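You operate a simulated robot arm through the tools that you are given. There is no shell and no other tool.

Carry out the task below with a simulated robot arm. There is one attempt and no reset: what you move stays moved.

TASK
Put the steel kettle on its plate and heat it to 85 C.
Fine: lid shut.

The check looks at the end state, three seconds after you hand in, the way a careful person would. Anything else that was tipped, shoved, dropped, spilled or broken makes it a failure. Lids that push on must go on centred and level and be pressed home; caps that screw on are set level and turned clockwise until they are tight.

THE ROBOT
A 7-joint arm with a two-finger gripper, fixed in place. Base frame: the origin is at the foot of the arm, x ahead of it, y to its left, z up. Lengths are in mm, angles in degrees, forces in N, time in s.
With the tool pointing down near the work surface it reaches from about 340 to 720 mm from the base axis. Its first joint turns from -66.0 to 66.0 degrees. Payload 2.45 kg.
The tool frame sits at the grasp point between the pads (the TCP): z along the fingers, y along the line on which they close. The tips reach 26 mm beyond it. The gripper opens to 96 mm. The gripper's body begins 69 mm behind the TCP.
Orientation is told as [roll, pitch, yaw] about the base's x, y, z axes, in that order, counted from this pose: with the fingers straight down and closing along the base's y, the tool's x points along the base's -x, its y along +y and its z along -z.

THE INTERFACE
- The arm moves only by the tool arm_command. Its argument "commands" is a list that holds one entry, the list of rows, each a list of 6 numbers: the shift along the tool's x, y, z in cm, then the turn, a rotation vector about the tool's x, y, z in degrees. In form: [[[x, y, z, rx, ry, rz], ...]]. A call has 1 to 20 rows; each row is the pose to reach, as a shift and turn from the pose commanded when the call began, along the tool's axes at that moment. "claw" is the finger opening in cm, from 0 to 9.6, set as the call begins (left out, the last holds). Each row takes 0.2 s and may step no farther than 50 mm and 8.6 degrees from the row before; otherwise, or with a gripper value out of range, the whole call is refused. A pose out of reach is approached as far as the arm can. The call stops where the force on the tool passes 40 N (or 10 N more than at its start, if that is more) or the arm is blocked; 0.2 s more then pass. Each finger halts on what it meets, pressing with about 30 N; the grip force reading is that of the motor and also rises with nothing between the fingers. The clock runs only during rows and for 0.2 s after the last one: add rows that repeat a pose to give the fingers time. It gives the time, the measured TCP pose, the force on the tool (base axes), the opening and the grip force at its end, in the units of the frame above (readings bear some noise), with the torque about the TCP (base axes, N m) and any sound that the robot's microphone picked up.
- Cameras (640 x 400 px; columns grow to the right, rows downward): "scene" is fixed at [177, -403.4, 1412.4]; the picture's right is [0.72, -0.69, 0.00], its down [-0.44, -0.46, -0.77] and it looks along [0.53, 0.55, -0.64] (base axes); focal length 331 px, centre (320, 200). "wrist" rides on the gripper at [82, 3, -98] in the tool frame; the picture's right is [-0.04, 1.00, 0.00], its down [-0.73, -0.03, -0.68] and it looks along [-0.68, -0.03, 0.73] (tool axes); focal length 256 px, centre (320, 200). There is no depth. A picture from a camera that has moved, and an enlarged one, comes with that camera's place and axes in the base frame and with its lens. The place of the scene camera against the robot may be out by one fixed shift of up to 12 mm in any direction.
- capture(camera): a new picture of that camera. It takes no simulated time.
- enlarge(camera, box): a new picture of the part [left, top, right, bottom] of that camera's present view, enlarged. It takes no simulated time.
- sign_off(): hands the job in; it is judged then, once.

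Nothing tells you positions but the pictures and the camera data. Unless the task says otherwise, let go and move clear before handing in.

The tools are called after "Emit:" as name(argument=value, ...) on one line, values as JSON. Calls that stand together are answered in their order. arm_command: Moves the arm, as the interface text tells. Its arguments: {"type":"object","properties":{"commands":{"type":"array","items":{"type":"array","items":{"type":"array","items":{"type":"number"}}}},"claw":{"type":"number"}},"required":["commands"]} The other tools are called the same way: capture (camera) takes a picture; enlarge (camera, box) takes an enlarged picture of a part of a camera's view; sign_off () hands the job in.

At the start:

```text
clock: 0.0
tcp_pos: [302.4, -150.3, 1183.5]
tool_rot: [-0.1, 0.0, 0.0]
contact_force: [-0.1, 0.7, -0.2]
ft_torque: [0.05, 0.01, 0.02]
grip_width: 96.1
finger_force: 0.0
```

scene: 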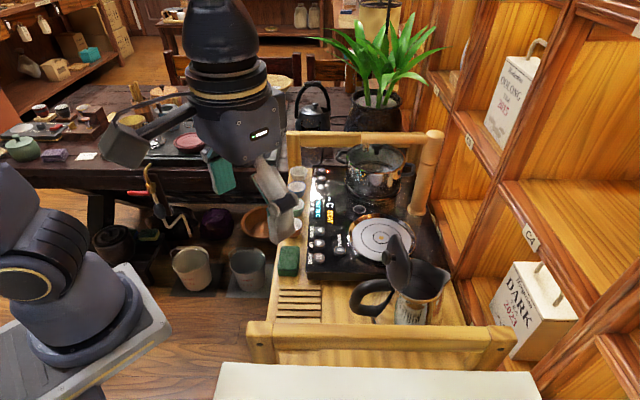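
wrist: 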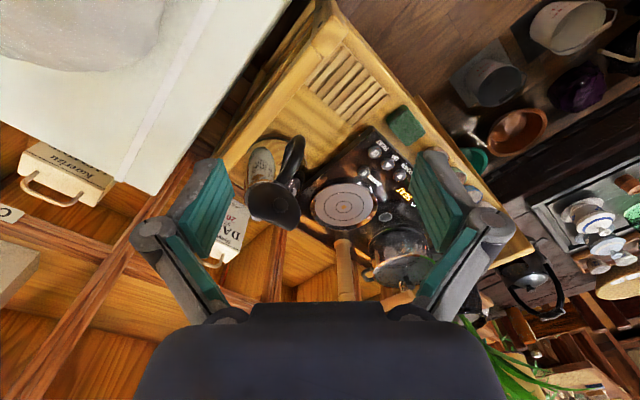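

I see a wooden tea cart with a black double appliance (a hot plate and a glass pot) and a steel kettle with an open lid at the cart's near end. I'll look closer before moving.

Emit:
enlarge(camera="scene", box=[240, 120, 480, 350])

Emit:
enlarge(camera="scene", box=[290, 160, 390, 280])

Emit:
enlarge(camera="scene", box=[340, 220, 460, 340])

Emit:
enlarge(camera="wrist", box=[230, 100, 450, 270])

```text
1.74 times, centred on (360, 235) of scene
camera zoom: at [177.0, -403.4, 1412.4], right [0.72, -0.69, 0.0], down [-0.44, -0.46, -0.77], along [0.53, 0.55, -0.64], focal length 575 px, centre (250, 139)
```

zoom: 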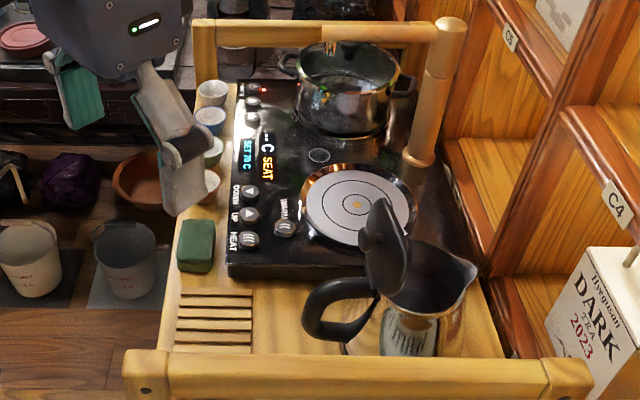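

```text
3.33 times, centred on (340, 220) of scene
camera zoom: at [177.0, -403.4, 1412.4], right [0.72, -0.69, 0.0], down [-0.44, -0.46, -0.77], along [0.53, 0.55, -0.64], focal length 1102 px, centre (253, 133)
```

zoom: 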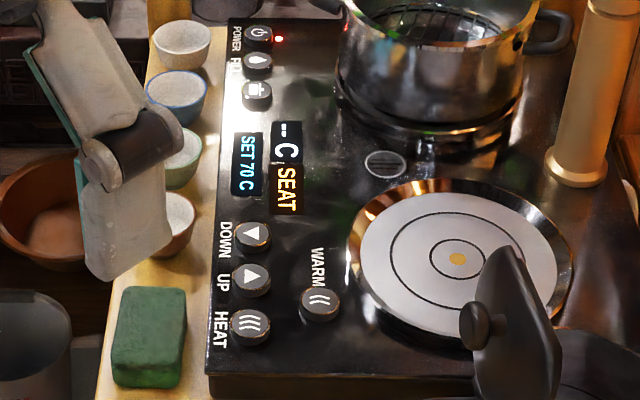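

```text
3.33 times, centred on (400, 280) of scene
camera zoom: at [177.0, -403.4, 1412.4], right [0.72, -0.69, 0.0], down [-0.44, -0.46, -0.77], along [0.53, 0.55, -0.64], focal length 1102 px, centre (53, -67)
```

zoom: 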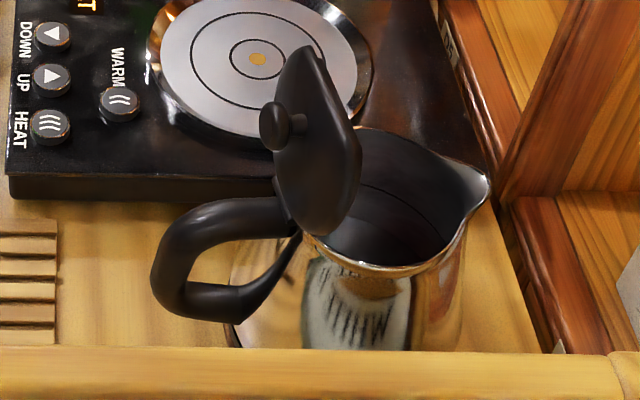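

```text
2.35 times, centred on (340, 185) of wrist
camera zoom: at [221.9, -147.6, 1281.8], right [0.04, 1.0, 0.0], down [0.73, -0.03, 0.68], along [0.68, -0.03, -0.73], focal length 602 px, centre (273, 235)
```

zoom: 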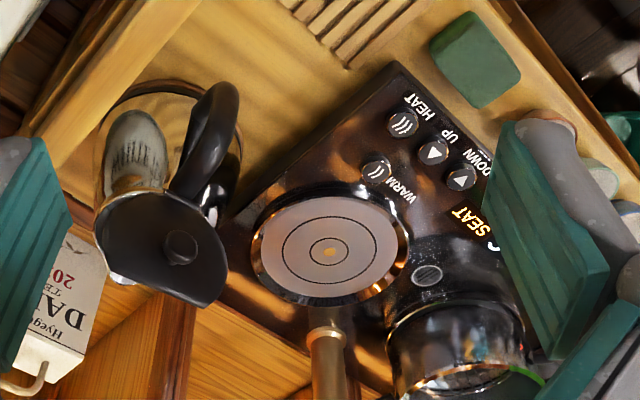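

The plate triangulates to about (669, -107, 829) and the open lid's knob to about (503, -223, 989). The kettle handle points back towards the robot. I'll move the wrist camera nearer the kettle for a better view, staying well above everything.

Emit:
arm_command(commands=[[[-2.6, -3.3, 2.1, 0, 0, 0], [-5.2, -6.6, 4.2, 0, 0, 0], [-7.8, -10, 6.3, 0, 0, 0], [-7.8, -10, 6.3, 0, 0, 0]]])

Emit:
capture(camera="wrist")

Emit:
capture(camera="scene")

```text
clock: 1.0
tcp_pos: [379.1, -251.5, 1119.9]
tool_rot: [0.0, 0.1, 0.0]
contact_force: [-0.1, 0.4, 0.7]
ft_torque: [0.04, -0.01, -0.02]
grip_width: 95.9
finger_force: 0.0
```

```text
taken
camera wrist: at [299.5, -247.8, 1217.7], right [0.04, 1.0, 0.0], down [0.73, -0.03, 0.68], along [0.68, -0.03, -0.73], focal length 256 px, centre (320, 200)
```

wrist: 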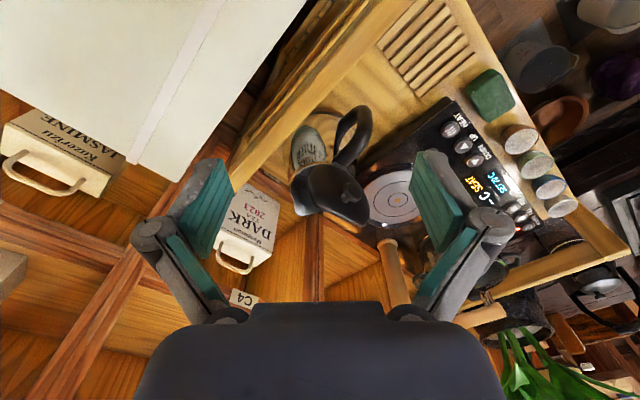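

```text
taken
```

scene: 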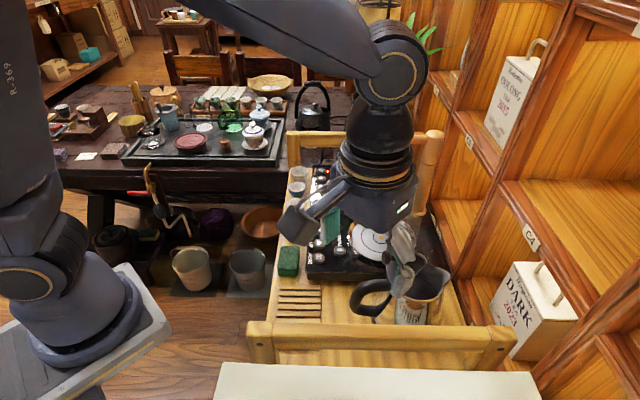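

The wrist view is upside down, with picture-down pointing away and up. I'll enlarge the kettle and the panel.

Emit:
enlarge(camera="wrist", box=[260, 80, 420, 240])

Emit:
enlarge(camera="wrist", box=[420, 80, 560, 220])

```text
2.50 times, centred on (340, 160) of wrist
camera zoom: at [299.5, -247.8, 1217.7], right [0.04, 1.0, 0.0], down [0.73, -0.03, 0.68], along [0.68, -0.03, -0.73], focal length 640 px, centre (270, 300)
```

zoom: 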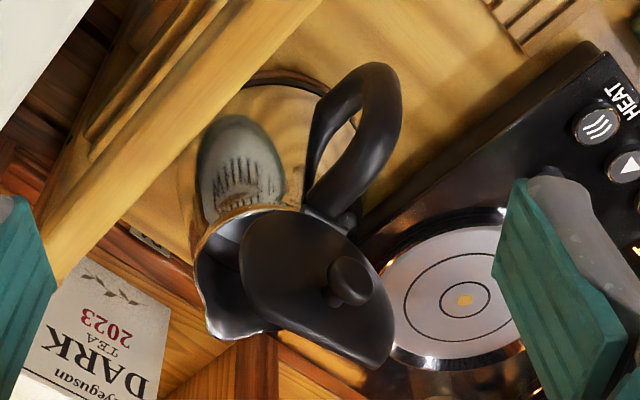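

```text
2.86 times, centred on (490, 150) of wrist
camera zoom: at [299.5, -247.8, 1217.7], right [0.04, 1.0, 0.0], down [0.73, -0.03, 0.68], along [0.68, -0.03, -0.73], focal length 731 px, centre (-166, 343)
```

zoom: 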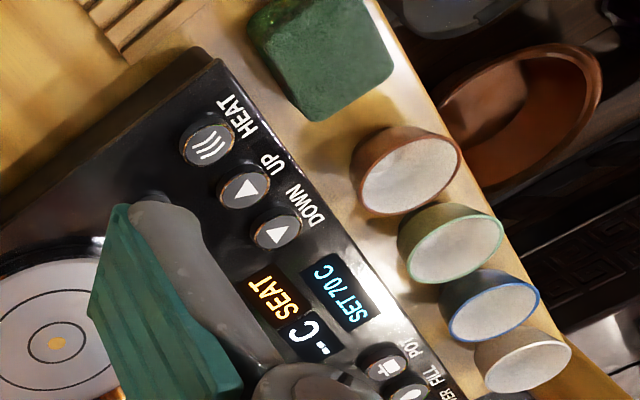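

The lid is hinged on the handle side and stands about 60° open, leaning over the mouth, so it can be pushed down from above. For a side view of the kettle I'll turn the tool 48° so the wrist camera looks along the cart.

Emit:
arm_command(commands=[[[-1.05, -2.4, 0.3, 0, 0, -8], [-2.1, -4.7, 0.6, 0, 0, -16], [-3.15, -7.1, 0.9, 0, 0, -24], [-4.2, -9.5, 1.2, 0, 0, -32], [-5.25, -11.8, 1.5, 0, 0, -40], [-6.3, -14.2, 1.8, 0, 0, -48], [-6.3, -14.2, 1.8, 0, 0, -48]]])

Emit:
capture(camera="wrist")

```text
clock: 2.6
tcp_pos: [442.3, -393.2, 1102.9]
tool_rot: [-0.1, -0.1, 48.0]
contact_force: [-0.1, 0.3, -0.6]
ft_torque: [0.01, 0.0, 0.01]
grip_width: 95.9
finger_force: 0.0
```

```text
taken
camera wrist: at [387.8, -451.1, 1200.5], right [-0.72, 0.7, 0.0], down [0.51, 0.53, 0.68], along [0.47, 0.49, -0.73], focal length 256 px, centre (320, 200)
```

wrist: 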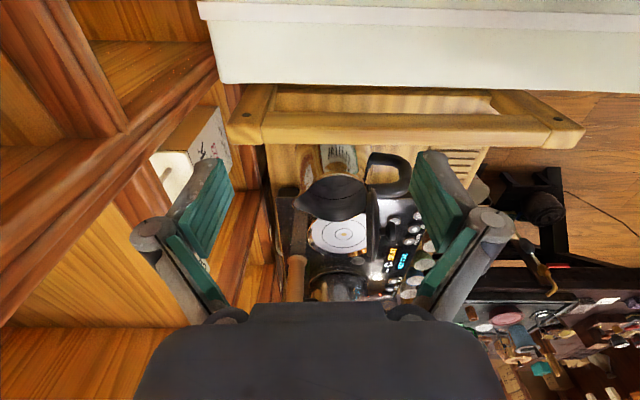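

Emit:
enlarge(camera="wrist", box=[270, 130, 430, 240])

Emit:
enlarge(camera="wrist", box=[290, 145, 420, 235])

```text
3.64 times, centred on (350, 185) of wrist
camera zoom: at [387.8, -451.1, 1200.5], right [-0.72, 0.7, 0.0], down [0.51, 0.53, 0.68], along [0.47, 0.49, -0.73], focal length 931 px, centre (211, 254)
```

zoom: 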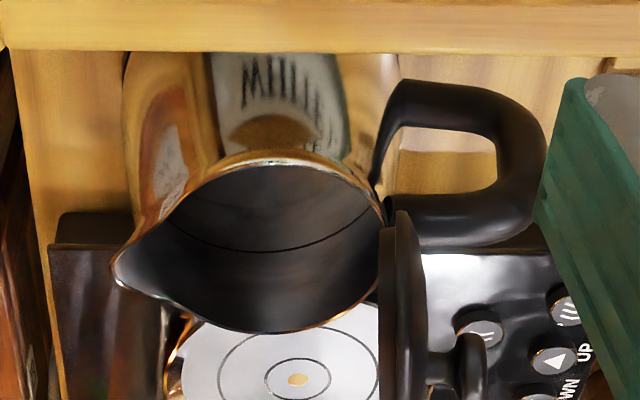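

```text
4.44 times, centred on (355, 190) of wrist
camera zoom: at [387.8, -451.1, 1200.5], right [-0.72, 0.7, 0.0], down [0.51, 0.53, 0.68], along [0.47, 0.49, -0.73], focal length 1138 px, centre (164, 244)
```

zoom: 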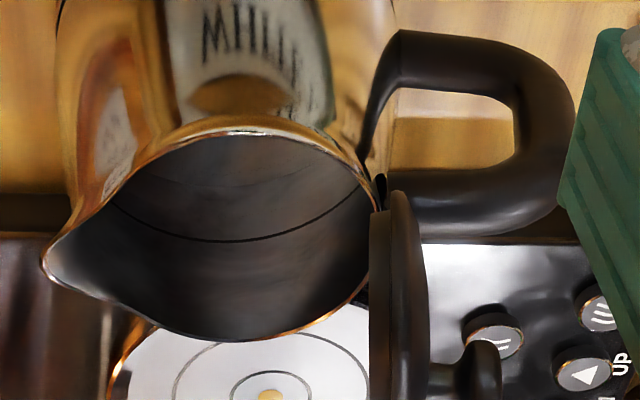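

The rim is about 91 mm across at z ≈ 937, centred near (543, -259). The spout tip is at (587, -298, 940) and the handle points along (-0.74, 0.67). Next I'll view it along the handle plane from the handle side, which is also the yaw I'd use to grip.

Emit:
arm_command(commands=[[[-1.43, 1.44, 0.1, 0, 0, 8.2], [-2.87, 2.87, 0.2, 0, 0, 16.4], [-4.3, 4.31, 0.3, 0, 0, 24.5], [-5.73, 5.75, 0.4, 0, 0, 32.7], [-7.17, 7.19, 0.5, 0, 0, 40.9], [-8.6, 8.62, 0.6, 0, 0, 49.1], [-10.04, 10.06, 0.7, 0, 0, 57.3], [-11.47, 11.5, 0.8, 0, 0, 65.5], [-12.9, 12.93, 0.9, 0, 0, 73.6], [-14.34, 14.37, 1.0, 0, 0, 81.8], [-15.77, 15.81, 1.1, 0, 0, 90], [-15.77, 15.81, 1.1, 0, 0, 90]]])

Emit:
capture(camera="wrist")

Emit:
enlarge(camera="wrist", box=[230, 60, 430, 210])

```text
clock: 5.2
tcp_pos: [431.4, -170.4, 1090.5]
tool_rot: [0.0, 0.0, -42.1]
contact_force: [1.0, -0.3, 0.6]
ft_torque: [-0.01, 0.0, 0.02]
grip_width: 96.1
finger_force: 0.0
```

```text
taken
camera wrist: at [374.2, -112.2, 1189.3], right [0.7, 0.71, 0.0], down [0.52, -0.51, 0.68], along [0.48, -0.47, -0.73], focal length 256 px, centre (320, 200)
```

wrist: 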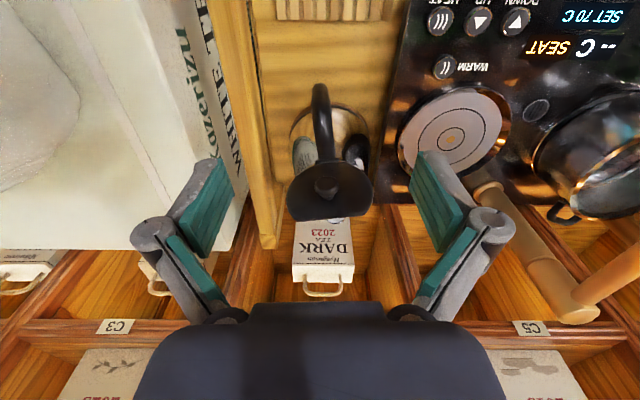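

```text
2.67 times, centred on (330, 135) of wrist
camera zoom: at [374.2, -112.2, 1189.3], right [0.7, 0.71, 0.0], down [0.52, -0.51, 0.68], along [0.48, -0.47, -0.73], focal length 683 px, centre (293, 373)
```

zoom: 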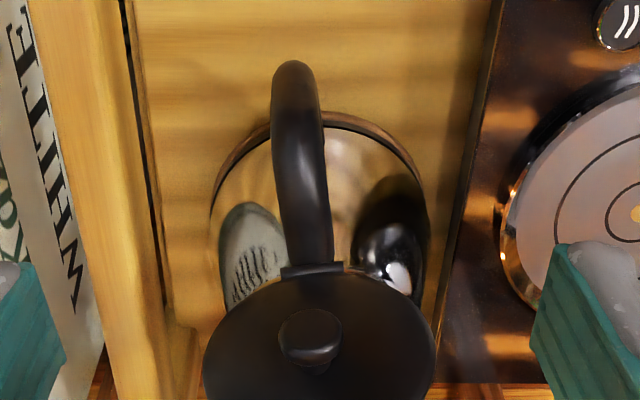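

This view fixes the kettle well. The axis is about (545, -259), the spout yaw about -38°, the hinge about (502, -226, 938), and the handle tube is about 22 mm thick with its top bar centred at z ≈ 925. I'll set the fingers 50 mm apart to straddle the lid knob and hover over the lid before pushing it down.

Emit:
arm_command(commands=[[[-2.0, 0.15, 0.7, 0, 0, -1], [-4.1, 0.3, 1.5, 0, 0, -2], [-6.2, 0.45, 2.2, 0, 0, -3], [-8.26, 0.6, 3.05, 0, 0, -3.8], [-8.26, 0.6, 3.05, 0, 0, -3.8]]], claw=5.0)

Emit:
capture(camera="wrist")

Emit:
enlarge(camera="scene", box=[320, 180, 480, 330])

```text
clock: 6.4
tcp_pos: [496.2, -220.8, 1061.9]
tool_rot: [0.1, 0.0, -38.2]
contact_force: [0.3, -0.9, -0.8]
ft_torque: [0.01, 0.0, 0.03]
grip_width: 49.9
finger_force: 0.0
```

```text
taken
camera wrist: at [436.0, -167.3, 1159.2], right [0.65, 0.76, 0.0], down [0.56, -0.48, 0.68], along [0.52, -0.44, -0.73], focal length 256 px, centre (320, 200)
```

wrist: 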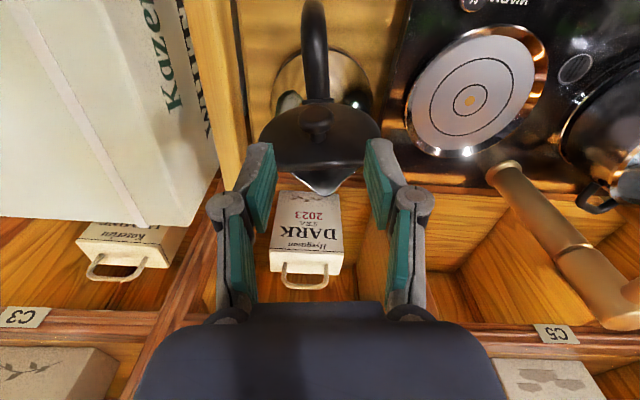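

```text
2.67 times, centred on (400, 255) of scene
camera zoom: at [177.0, -403.4, 1412.4], right [0.72, -0.69, 0.0], down [-0.44, -0.46, -0.77], along [0.53, 0.55, -0.64], focal length 882 px, centre (107, 53)
```

zoom: 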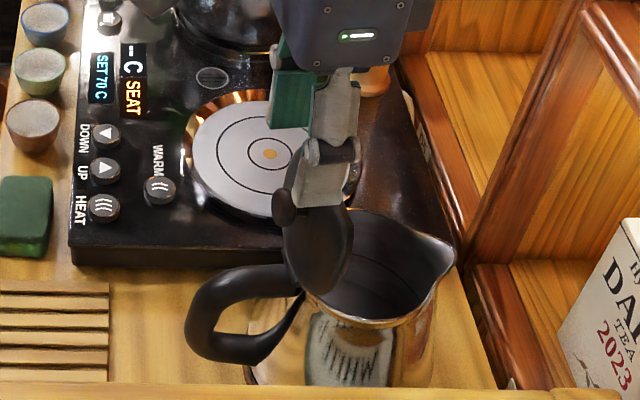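

The knob lies midway between the fingers and the yaw matches the handle. I'll enlarge this view to check the lid's angle and height before lowering.

Emit:
enlarge(camera="wrist", box=[230, 0, 410, 220])

Emit:
enlarge(camera="scene", box=[370, 200, 440, 290])

```text
1.82 times, centred on (320, 110) of wrist
camera zoom: at [436.0, -167.3, 1159.2], right [0.65, 0.76, 0.0], down [0.56, -0.48, 0.68], along [0.52, -0.44, -0.73], focal length 465 px, centre (320, 364)
```

zoom: 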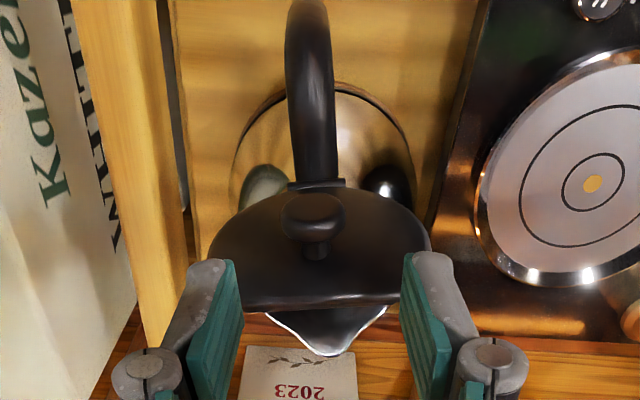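

```text
4.44 times, centred on (405, 245) of scene
camera zoom: at [177.0, -403.4, 1412.4], right [0.72, -0.69, 0.0], down [-0.44, -0.46, -0.77], along [0.53, 0.55, -0.64], focal length 1469 px, centre (-58, 0)
```

zoom: 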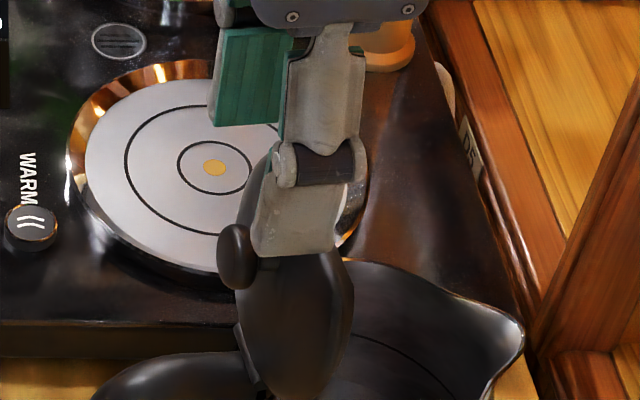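

The lid looks closer to vertical, with its top edge up to z ≈ 1028. I'll back off toward the handle side, lower behind the lid, then push it forward along an arc.

Emit:
arm_command(commands=[[[1.2, 0, 0, 0, 0, 0], [2.3, 0, 0, 0, 0, 0], [2.3, 0, 1.2, 0, 0, 0], [2.3, 0, 2.4, 0, 0, 0], [2.3, 0, 3.6, 0, 0, 0]]])

Emit:
capture(camera="wrist")

Emit:
enlarge(camera="scene", box=[340, 190, 460, 310])

```text
clock: 7.6
tcp_pos: [479.5, -206.1, 1025.9]
tool_rot: [-0.1, 0.0, -38.3]
contact_force: [-0.1, -0.3, 0.8]
ft_torque: [0.01, 0.03, 0.01]
grip_width: 49.9
finger_force: 0.0
```

```text
taken
camera wrist: at [417.1, -153.4, 1123.4], right [0.65, 0.76, 0.0], down [0.56, -0.48, 0.68], along [0.52, -0.44, -0.73], focal length 256 px, centre (320, 200)
```

wrist: 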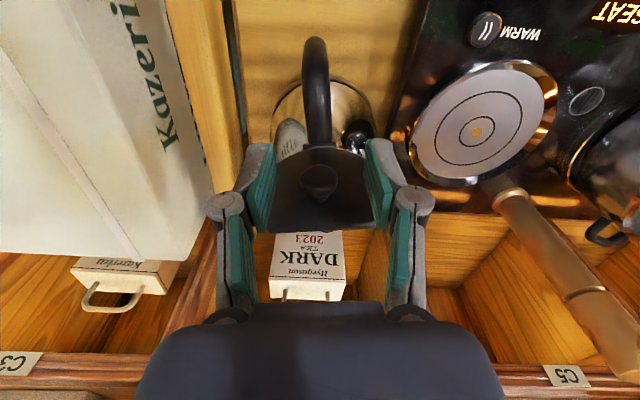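

```text
3.33 times, centred on (400, 250) of scene
camera zoom: at [177.0, -403.4, 1412.4], right [0.72, -0.69, 0.0], down [-0.44, -0.46, -0.77], along [0.53, 0.55, -0.64], focal length 1102 px, centre (53, 33)
```

zoom: 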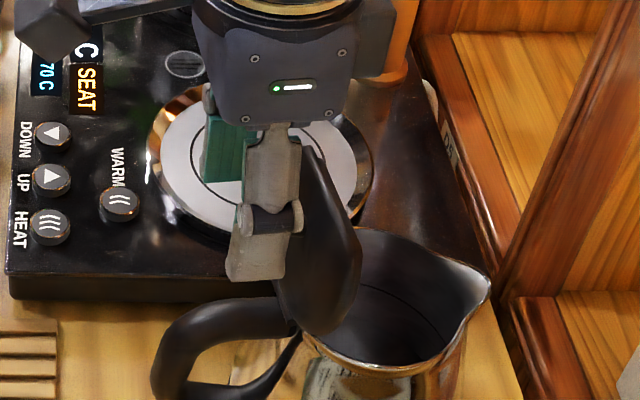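

The fingers now straddle the knob behind the lid. I'll push forward along the arc in small steps and watch the force.

Emit:
arm_command(commands=[[[-0.95, 0, 0, 0, 0, 0], [-1.95, 0, 0, 0, 0, 0], [-2.75, 0, 0.1, 0, 0, 0], [-3.15, 0, 0.2, 0, 0, 0], [-3.55, 0, 0.3, 0, 0, 0], [-3.95, 0, 0.45, 0, 0, 0], [-4.35, 0, 0.6, 0, 0, 0], [-4.7, 0, 0.8, 0, 0, 0], [-5.05, 0, 1.0, 0, 0, 0]]])

Emit:
enlarge(camera="scene", box=[340, 190, 460, 310])

Emit:
capture(camera="wrist")

```text
clock: 9.6
tcp_pos: [519.2, -237.9, 1014.5]
tool_rot: [0.0, 0.0, -38.2]
contact_force: [1.1, -0.3, 0.0]
ft_torque: [0.0, 0.04, -0.03]
grip_width: 50.1
finger_force: 0.1
```

```text
3.33 times, centred on (400, 250) of scene
camera zoom: at [177.0, -403.4, 1412.4], right [0.72, -0.69, 0.0], down [-0.44, -0.46, -0.77], along [0.53, 0.55, -0.64], focal length 1102 px, centre (53, 33)
```

zoom: 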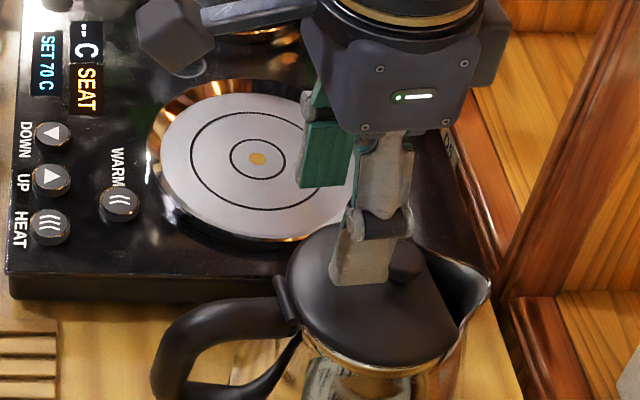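

```text
taken
camera wrist: at [457.6, -184.6, 1113.3], right [0.65, 0.76, 0.0], down [0.56, -0.48, 0.68], along [0.52, -0.44, -0.73], focal length 256 px, centre (320, 200)
```

wrist: 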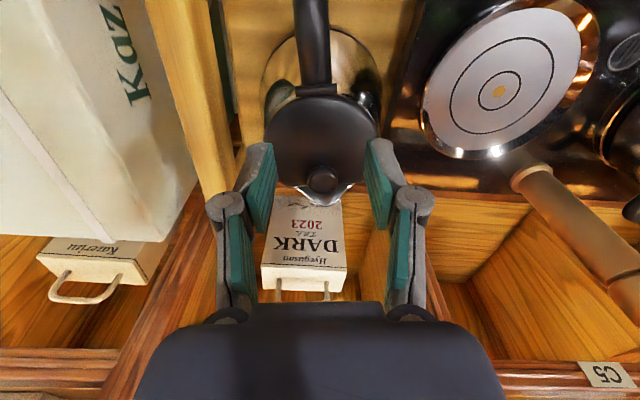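

The lid has swung over and looks almost or fully down. I'll look closer.

Emit:
enlarge(camera="scene", box=[370, 240, 440, 310])

Emit:
enlarge(camera="wrist", box=[240, 50, 400, 220])

```text
5.71 times, centred on (405, 275) of scene
camera zoom: at [177.0, -403.4, 1412.4], right [0.72, -0.69, 0.0], down [-0.44, -0.46, -0.77], along [0.53, 0.55, -0.64], focal length 1889 px, centre (-166, -229)
```

zoom: 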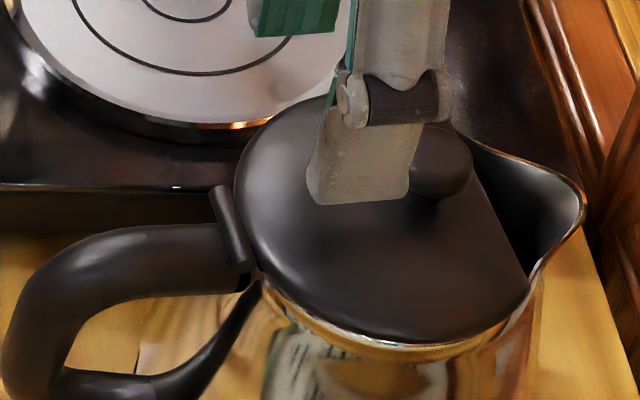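

```text
2.35 times, centred on (320, 135) of wrist
camera zoom: at [457.6, -184.6, 1113.3], right [0.65, 0.76, 0.0], down [0.56, -0.48, 0.68], along [0.52, -0.44, -0.73], focal length 602 px, centre (320, 353)
```

zoom: 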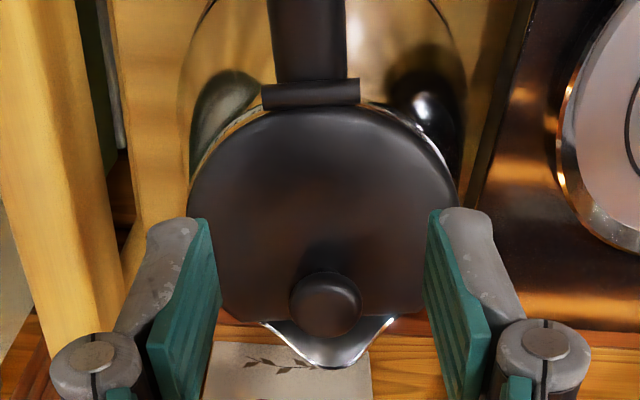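

The lid looks shut. To be sure it's home I'll close the fingers, centre them over the knob and press down gently, watching the force.

Emit:
arm_command(commands=[[[0, 0, -1.2, 0, 0, 0], [-1.1, 0, -1.2, 0, 0, 0], [-2.2, 0, -1.2, 0, 0, 0], [-3.33, 0, -1.2, 0, 0, 0], [-3.33, 0, -0.4, 0, 0, 0], [-3.33, 0, 0.4, 0, 0, 0], [-3.33, 0, 1.2, 0, 0, 0]]], claw=0.0)

Emit:
enlarge(camera="scene", box=[360, 220, 460, 310])

Emit:
enlarge(camera="wrist", box=[220, 50, 420, 240])

```text
clock: 11.2
tcp_pos: [545.9, -257.8, 1002.7]
tool_rot: [0.1, 0.1, -38.2]
contact_force: [-0.5, -0.2, 0.5]
ft_torque: [0.02, -0.02, 0.01]
grip_width: 0.1
finger_force: 28.6
```

```text
4.44 times, centred on (410, 265) of scene
camera zoom: at [177.0, -403.4, 1412.4], right [0.72, -0.69, 0.0], down [-0.44, -0.46, -0.77], along [0.53, 0.55, -0.64], focal length 1469 px, centre (-80, -89)
```

zoom: 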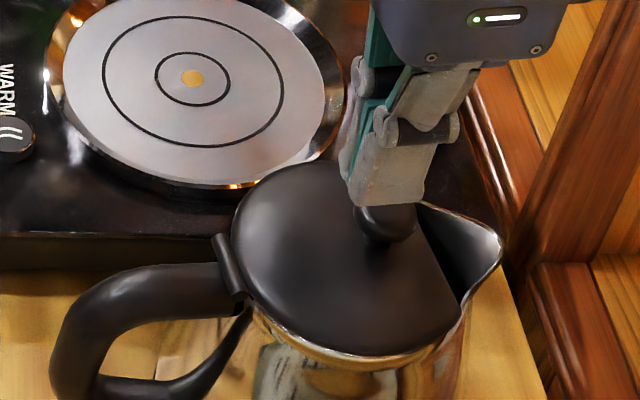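

```text
2.11 times, centred on (320, 145) of wrist
camera zoom: at [483.2, -205.2, 1101.1], right [0.65, 0.76, 0.0], down [0.56, -0.48, 0.68], along [0.52, -0.44, -0.73], focal length 539 px, centre (320, 316)
```

zoom: 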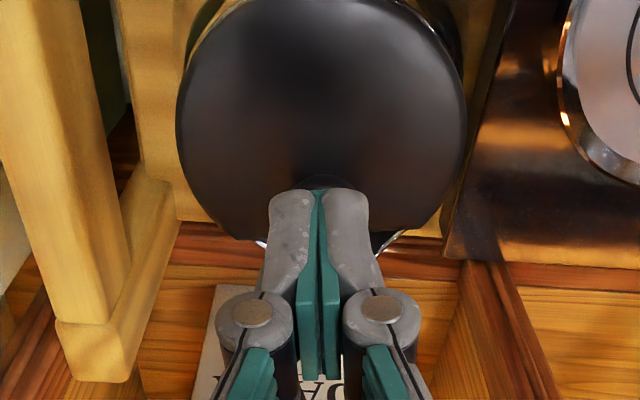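

The fingertips are over the knob. I'll lower slowly onto it.

Emit:
arm_command(commands=[[[0, 0, 0.2, 0, 0, 0], [0, 0, 0.4, 0, 0, 0], [0, 0, 0.6, 0, 0, 0], [0, 0, 0.8, 0, 0, 0], [0, 0, 1.0, 0, 0, 0]]])

```text
clock: 12.4
tcp_pos: [544.2, -257.9, 993.7]
tool_rot: [0.0, 0.0, -38.1]
contact_force: [0.0, 0.3, 0.8]
ft_torque: [-0.02, -0.01, 0.03]
grip_width: 0.3
finger_force: 28.3
```

Emit:
arm_command(commands=[[[0, 0, 0.15, 0, 0, 0], [0, 0, 0.3, 0, 0, 0], [0, 0, 0.45, 0, 0, 0], [0, 0, 0.6, 0, 0, 0]]])

Emit:
enlarge(camera="scene", box=[370, 230, 450, 310])

```text
clock: 13.4
tcp_pos: [544.5, -257.4, 987.6]
tool_rot: [0.0, -0.1, -38.2]
contact_force: [-0.6, 0.3, 5.0]
ft_torque: [-0.01, -0.01, 0.04]
grip_width: 6.2
finger_force: 28.7
```

```text
5.00 times, centred on (410, 270) of scene
camera zoom: at [176.9, -403.4, 1412.4], right [0.72, -0.69, 0.0], down [-0.44, -0.46, -0.77], along [0.53, 0.55, -0.64], focal length 1653 px, centre (-130, -150)
```

zoom: 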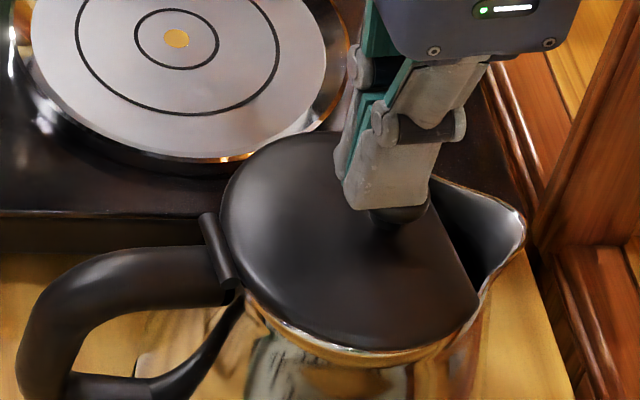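

At about 5 N the domed knob is wedging the fingers apart. I'll lift, shift half a finger sideways so one fingertip sits on the knob, and press again.

Emit:
arm_command(commands=[[[0, 0, -0.8, 0, 0, 0], [0, 0, -1.2, 0, 0, 0], [0, 0.55, -1.2, 0, 0, 0], [0, 0.55, -0.6, 0, 0, 0], [0, 0.55, -0.3, 0, 0, 0], [0, 0.55, 0.0, 0, 0, 0], [0, 0.55, 0.15, 0, 0, 0]]])

```text
clock: 15.0
tcp_pos: [549.3, -254.7, 986.0]
tool_rot: [0.1, -0.2, -38.2]
contact_force: [0.2, 0.3, 13.7]
ft_torque: [-0.12, -0.04, 0.0]
grip_width: 0.1
finger_force: 28.3
```

Emit:
arm_command(commands=[[[0, 0, 0.1, 0, 0, 0], [0, 0, 0.2, 0, 0, 0], [0, 0, 0.2, 0, 0, 0]]])

Emit:
enlarge(camera="scene", box=[370, 230, 450, 310])

```text
clock: 15.8
tcp_pos: [548.8, -255.1, 985.0]
tool_rot: [0.2, -0.3, -38.2]
contact_force: [0.3, 1.1, 34.4]
ft_torque: [-0.22, -0.12, 0.02]
grip_width: 6.1
finger_force: 28.9
```

```text
5.00 times, centred on (410, 270) of scene
camera zoom: at [176.4, -403.1, 1412.6], right [0.72, -0.69, 0.0], down [-0.44, -0.46, -0.77], along [0.53, 0.55, -0.64], focal length 1653 px, centre (-130, -150)
```

zoom: 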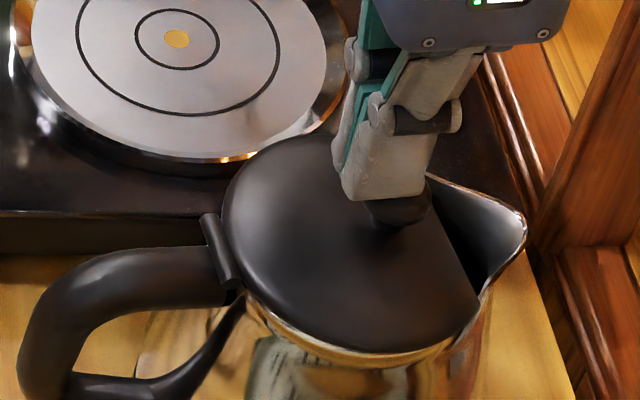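

The lid took 34 N and is pressed home. I'll lift off, open the fingers and move back over the handle to look.

Emit:
arm_command(commands=[[[0, 0, -1.5, 0, 0, 0], [0, 0, -3.5, 0, 0, 0], [1.5, -0.1, -5.0, 0, 0, 0], [4.0, -0.25, -5.5, 0, 0, 0], [6.5, -0.4, -5.5, 0, 0, 0], [8.1, -0.52, -5.5, 0, 0, 0], [8.1, -0.52, -5.5, 0, 0, 0]]], claw=0.0)

Emit:
capture(camera="wrist")

Emit:
enlarge(camera="scene", box=[340, 210, 460, 340])

```text
clock: 17.4
tcp_pos: [480.6, -207.5, 1040.4]
tool_rot: [0.1, 0.0, -38.2]
contact_force: [0.3, -0.6, -0.3]
ft_torque: [0.03, -0.03, 0.04]
grip_width: 0.2
finger_force: 28.5
```

```text
taken
camera wrist: at [419.6, -154.7, 1137.3], right [0.65, 0.76, 0.0], down [0.56, -0.48, 0.68], along [0.52, -0.44, -0.73], focal length 256 px, centre (320, 200)
```

wrist: 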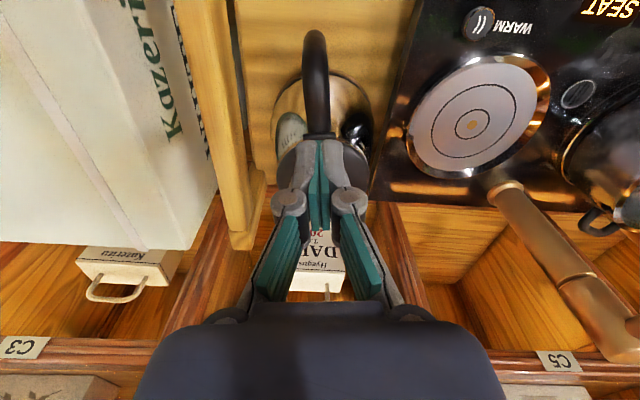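

```text
3.08 times, centred on (400, 275) of scene
camera zoom: at [177.0, -403.4, 1412.4], right [0.72, -0.69, 0.0], down [-0.44, -0.46, -0.77], along [0.53, 0.55, -0.64], focal length 1017 px, centre (74, -31)
```

zoom: 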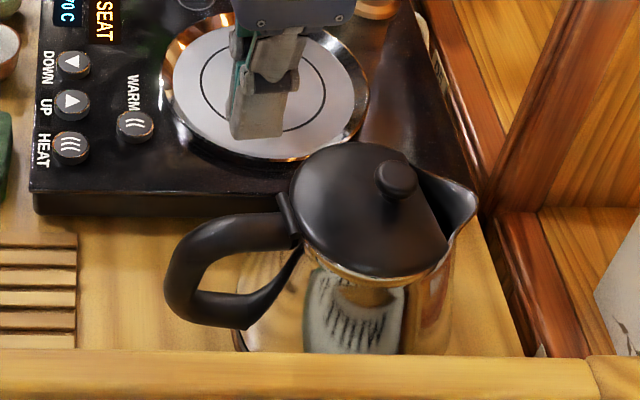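

The lid stays shut and the kettle hasn't moved noticeably. I'll enlarge the handle in the aligned wrist view to centre the grip.

Emit:
enlarge(camera="wrist", box=[270, 20, 370, 160])

Emit:
enlarge(camera="wrist", box=[390, 30, 570, 200])

```text
2.86 times, centred on (320, 90) of wrist
camera zoom: at [419.6, -154.7, 1137.3], right [0.65, 0.76, 0.0], down [0.56, -0.48, 0.68], along [0.52, -0.44, -0.73], focal length 731 px, centre (320, 514)
```

zoom: 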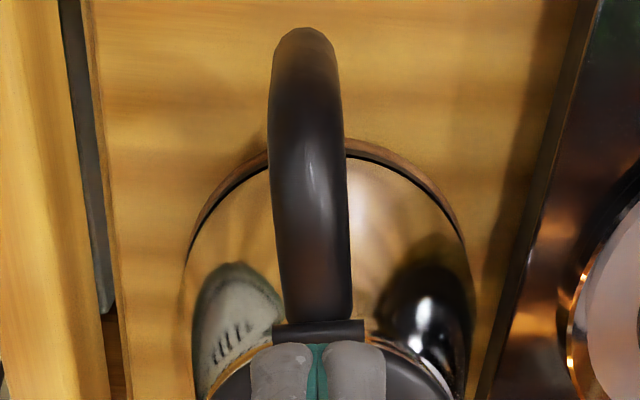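

```text
2.35 times, centred on (480, 115) of wrist
camera zoom: at [419.6, -154.7, 1137.3], right [0.65, 0.76, 0.0], down [0.56, -0.48, 0.68], along [0.52, -0.44, -0.73], focal length 602 px, centre (-56, 400)
```

zoom: 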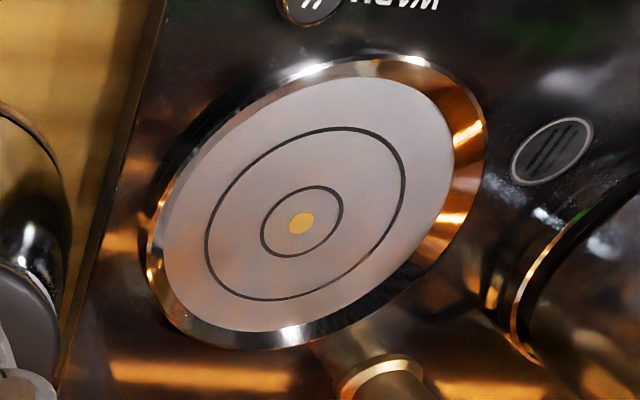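

The handle's centreline is about 2 mm to the tool's -y side and its yaw is about -37°. I'll tilt the tool 45° forward at a standoff behind the handle, so the pads lie along more of the bar and resist the kettle tipping, and open the claw to 50 mm.

Emit:
arm_command(commands=[[[1.3, -0.02, 0.4, 0, -7.5, 0], [2.6, -0.05, 0.9, 0, -15, 0], [4.0, -0.07, 1.5, 0, -22.5, 0], [5.3, -0.1, 2.2, 0, -30, 0], [6.7, -0.12, 3.0, 0, -37.5, 0], [7.98, -0.14, 3.74, 0, -45, 0], [7.98, -0.14, 3.74, 0, -45, 0]]], claw=5.0)

Emit:
capture(camera="wrist")

Emit:
capture(camera="scene")

```text
clock: 19.0
tcp_pos: [447.8, -170.3, 1006.4]
tool_rot: [0.1, -45.0, -38.3]
contact_force: [0.1, 0.4, -0.2]
ft_torque: [0.0, -0.02, -0.01]
grip_width: 50.1
finger_force: 0.1
out of reach, approached as far as the arm can: row 6, 7
```

```text
taken
camera wrist: at [350.9, -88.8, 1017.9], right [0.64, 0.77, 0.03], down [0.01, -0.05, 1.0], along [0.77, -0.64, -0.04], focal length 256 px, centre (320, 200)
```

wrist: 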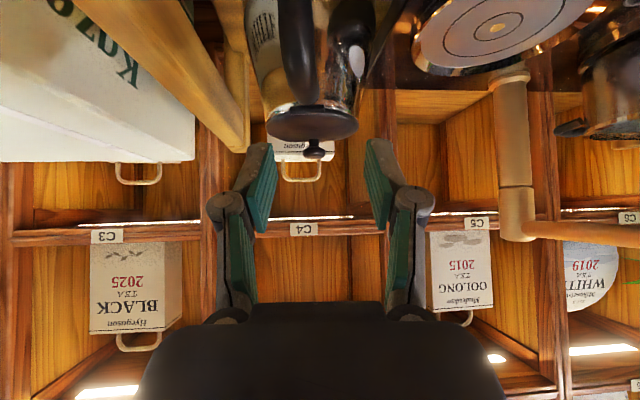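

```text
taken
```

scene: 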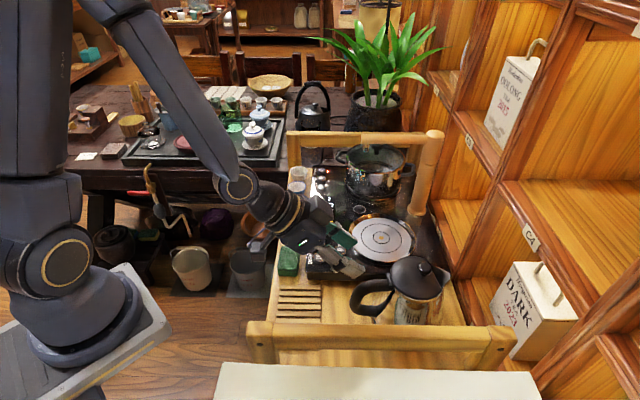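

The tilt was reached but the standoff was too close to the base. I'll move forward over the handle at this height and then come straight down on it. First a forward move to see where the arm really goes.

Emit:
arm_command(commands=[[[-1.1, 0, 1.1, 0, 0, 0], [-2.2, 0, 2.2, 0, 0, 0], [-3.3, 0, 3.3, 0, 0, 0], [-3.3, 0, 3.3, 0, 0, 0]]])

```text
clock: 20.0
tcp_pos: [484.5, -199.4, 1005.8]
tool_rot: [0.0, -45.0, -38.2]
contact_force: [0.0, -0.2, -0.4]
ft_torque: [-0.01, 0.02, -0.01]
grip_width: 50.0
finger_force: 0.1
```

Emit:
arm_command(commands=[[[0, -1.04, 0, 0, 0, 0], [1.0, -1.04, 1.0, 0, 0, 0], [2.0, -1.04, 2.0, 0, 0, 0], [2.83, -1.04, 2.83, 0, 0, 0], [2.83, -1.04, 2.83, 0, 0, 0]]])

Emit:
capture(camera="wrist")

Emit:
enlarge(camera="scene", box=[330, 210, 460, 330])

```text
clock: 21.2
tcp_pos: [478.1, -207.3, 966.0]
tool_rot: [0.0, -45.0, -38.3]
contact_force: [-0.5, 0.3, 0.0]
ft_torque: [0.0, 0.01, 0.01]
grip_width: 49.9
finger_force: 0.1
```

```text
taken
camera wrist: at [381.6, -126.1, 977.4], right [0.64, 0.77, 0.03], down [0.01, -0.05, 1.0], along [0.77, -0.64, -0.04], focal length 256 px, centre (320, 200)
```

wrist: 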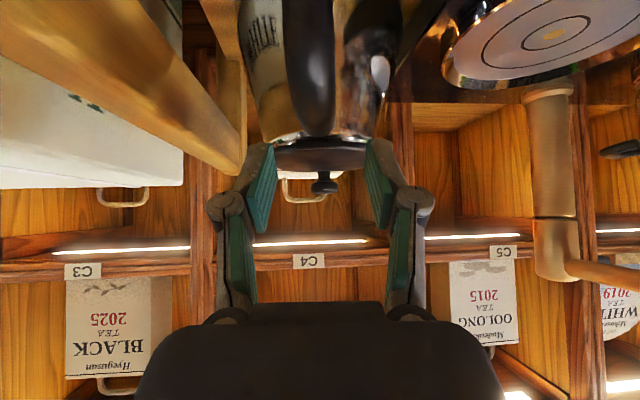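

```text
3.33 times, centred on (395, 270) of scene
camera zoom: at [177.0, -403.4, 1412.4], right [0.72, -0.69, 0.0], down [-0.44, -0.46, -0.77], along [0.53, 0.55, -0.64], focal length 1102 px, centre (70, -33)
```

zoom: 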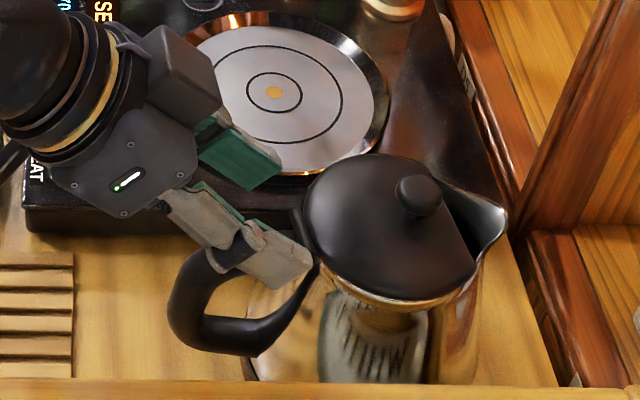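

The handle is centred between the fingers to within a millimetre, and the knob confirms the kettle axis near (545, -258). I'll go straight down 41 mm onto the top bar.

Emit:
arm_command(commands=[[[0.7, 0, 0.7, 0, 0, 0], [1.4, 0, 1.4, 0, 0, 0], [2.1, 0, 2.1, 0, 0, 0], [2.6, 0, 2.6, 0, 0, 0], [2.9, 0, 2.9, 0, 0, 0], [2.9, 0, 2.9, 0, 0, 0]]])

Emit:
capture(camera="wrist")

Emit:
enlarge(camera="scene", box=[330, 210, 460, 330])

```text
clock: 22.6
tcp_pos: [479.8, -207.6, 925.2]
tool_rot: [0.0, -45.1, -38.1]
contact_force: [-0.2, -0.1, -0.4]
ft_torque: [0.0, 0.0, -0.03]
grip_width: 50.0
finger_force: 0.1
```

```text
taken
camera wrist: at [382.2, -126.3, 936.5], right [0.64, 0.77, 0.03], down [0.01, -0.05, 1.0], along [0.77, -0.64, -0.04], focal length 256 px, centre (320, 200)
```

wrist: 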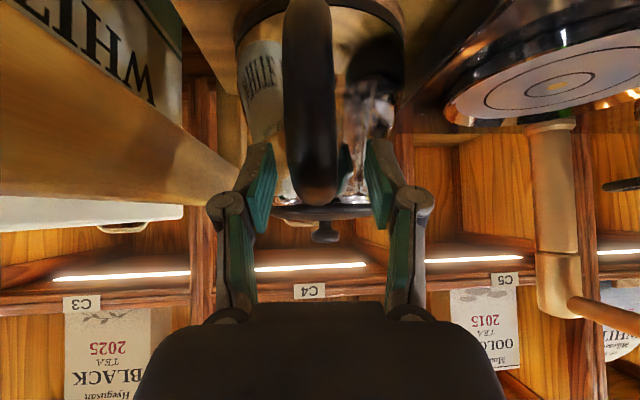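

```text
3.33 times, centred on (395, 270) of scene
camera zoom: at [177.0, -403.4, 1412.4], right [0.72, -0.69, 0.0], down [-0.44, -0.46, -0.77], along [0.53, 0.55, -0.64], focal length 1102 px, centre (70, -33)
```

zoom: 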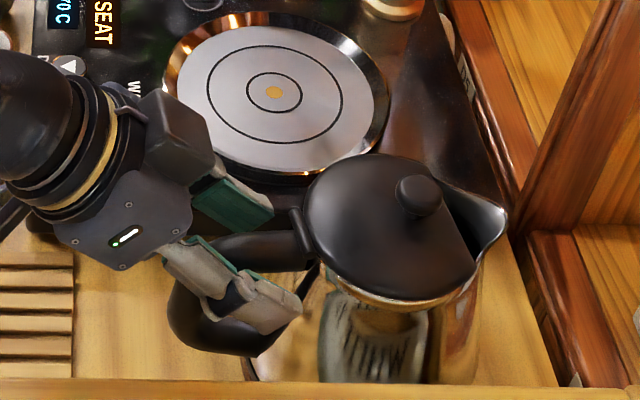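

The top bar is between the pads. I'll close the gripper on it.

Emit:
arm_command(commands=[[[0, 0, 0, 0, 0, 0], [0, 0, 0, 0, 0, 0], [0, 0, 0, 0, 0, 0], [0, 0, 0, 0, 0, 0], [0, 0, 0, 0, 0, 0]]], claw=0)

Emit:
enlarge(camera="scene", box=[330, 210, 460, 330])

Emit:
capture(camera="wrist")

```text
clock: 23.8
tcp_pos: [479.7, -207.3, 925.1]
tool_rot: [0.0, -45.0, -38.2]
contact_force: [-0.1, 1.3, -0.2]
ft_torque: [0.09, 0.04, 0.2]
grip_width: 20.3
finger_force: 29.6
```

```text
3.33 times, centred on (395, 270) of scene
camera zoom: at [177.0, -403.4, 1412.4], right [0.72, -0.69, 0.0], down [-0.44, -0.46, -0.77], along [0.53, 0.55, -0.64], focal length 1102 px, centre (70, -33)
```

zoom: 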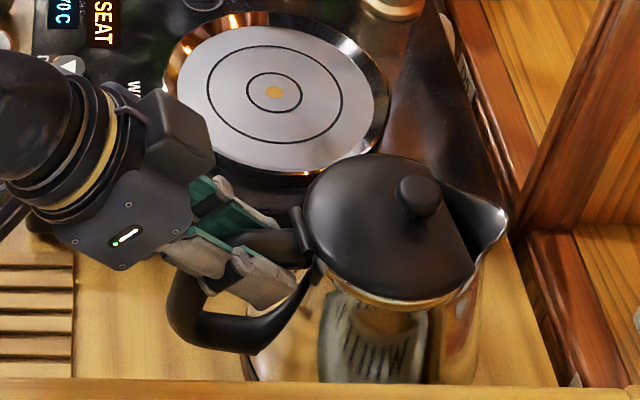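

```text
taken
camera wrist: at [382.1, -126.2, 936.6], right [0.64, 0.77, 0.03], down [0.01, -0.05, 1.0], along [0.77, -0.64, -0.04], focal length 256 px, centre (320, 200)
```

wrist: 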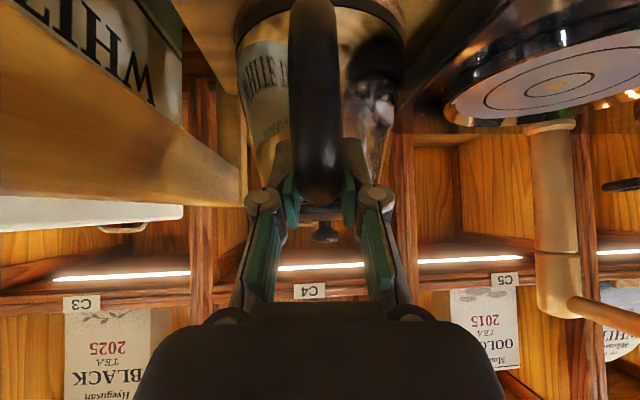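

The handle is gripped at 20.3 mm. I'll lift a few millimetres to test the weight and see whether it tips.

Emit:
arm_command(commands=[[[-0.1, 0, -0.1, 0, 0, 0], [-0.2, 0, -0.2, 0, 0, 0], [-0.3, 0, -0.3, 0, 0, 0], [-0.4, 0, -0.4, 0, 0, 0], [-0.5, 0, -0.5, 0, 0, 0], [-0.5, 0, -0.5, 0, 0, 0]]])

Emit:
enlarge(camera="scene", box=[330, 210, 460, 330])

Emit:
capture(camera="wrist")

```text
clock: 25.2
tcp_pos: [478.7, -208.5, 931.2]
tool_rot: [0.0, -44.9, -38.2]
contact_force: [0.1, 0.4, -9.9]
ft_torque: [0.41, 0.51, 0.0]
grip_width: 19.8
finger_force: 29.2
```

```text
3.33 times, centred on (395, 270) of scene
camera zoom: at [177.1, -403.5, 1412.4], right [0.72, -0.69, 0.0], down [-0.44, -0.46, -0.77], along [0.53, 0.55, -0.64], focal length 1102 px, centre (70, -33)
```

zoom: 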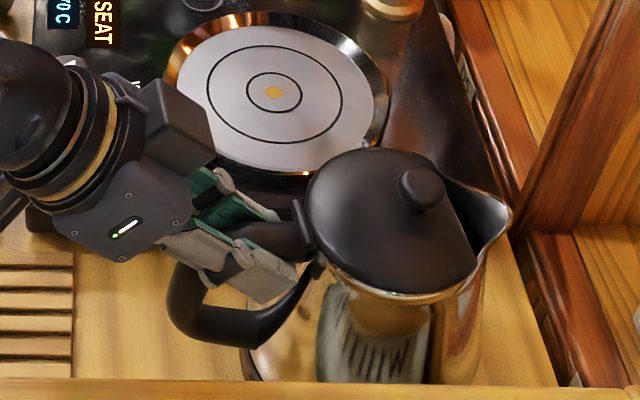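

```text
taken
camera wrist: at [381.8, -126.2, 943.3], right [0.64, 0.77, 0.03], down [0.01, -0.05, 1.0], along [0.77, -0.64, -0.04], focal length 256 px, centre (320, 200)
```

wrist: 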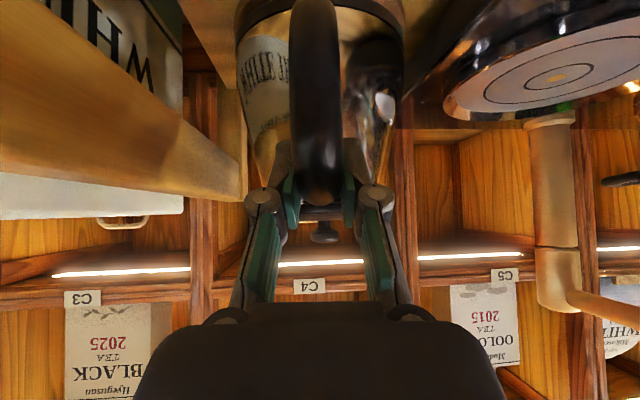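

The load reads 9.9 N with a slight spout-down lag, so the front edge may still be touching. I'll lift a little further and check.

Emit:
arm_command(commands=[[[-0.1, 0, -0.1, 0, 0, 0], [-0.2, 0, -0.2, 0, 0, 0], [-0.3, 0, -0.3, 0, 0, 0], [-0.4, 0, -0.4, 0, 0, 0], [-0.5, 0, -0.5, 0, 0, 0], [-0.6, 0, -0.6, 0, 0, 0], [-0.6, 0, -0.6, 0, 0, 0]]])

Emit:
enlarge(camera="scene", box=[330, 210, 460, 330])

Emit:
capture(camera="wrist")

```text
clock: 26.8
tcp_pos: [478.0, -208.5, 940.5]
tool_rot: [0.0, -45.1, -38.2]
contact_force: [-0.3, -0.2, -8.8]
ft_torque: [0.39, 0.56, -0.02]
grip_width: 20.0
finger_force: 30.0
```

```text
3.33 times, centred on (395, 270) of scene
camera zoom: at [177.1, -403.5, 1412.4], right [0.72, -0.69, 0.0], down [-0.44, -0.46, -0.77], along [0.53, 0.55, -0.64], focal length 1102 px, centre (70, -33)
```

zoom: 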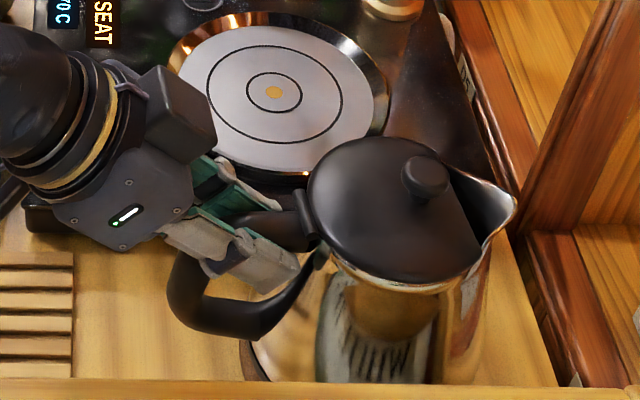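

```text
taken
camera wrist: at [381.9, -126.1, 952.1], right [0.64, 0.77, 0.03], down [0.01, -0.05, 1.0], along [0.77, -0.64, -0.04], focal length 256 px, centre (320, 200)
```

wrist: 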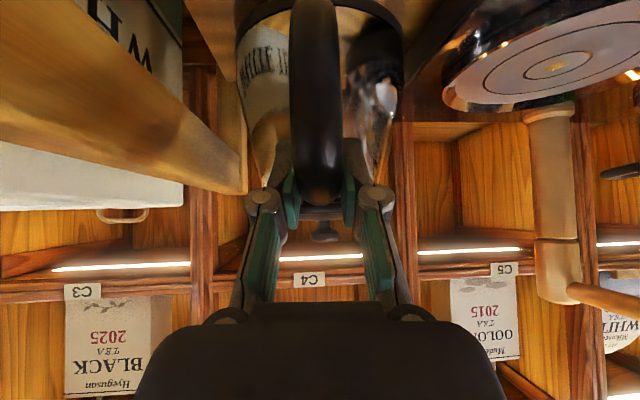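

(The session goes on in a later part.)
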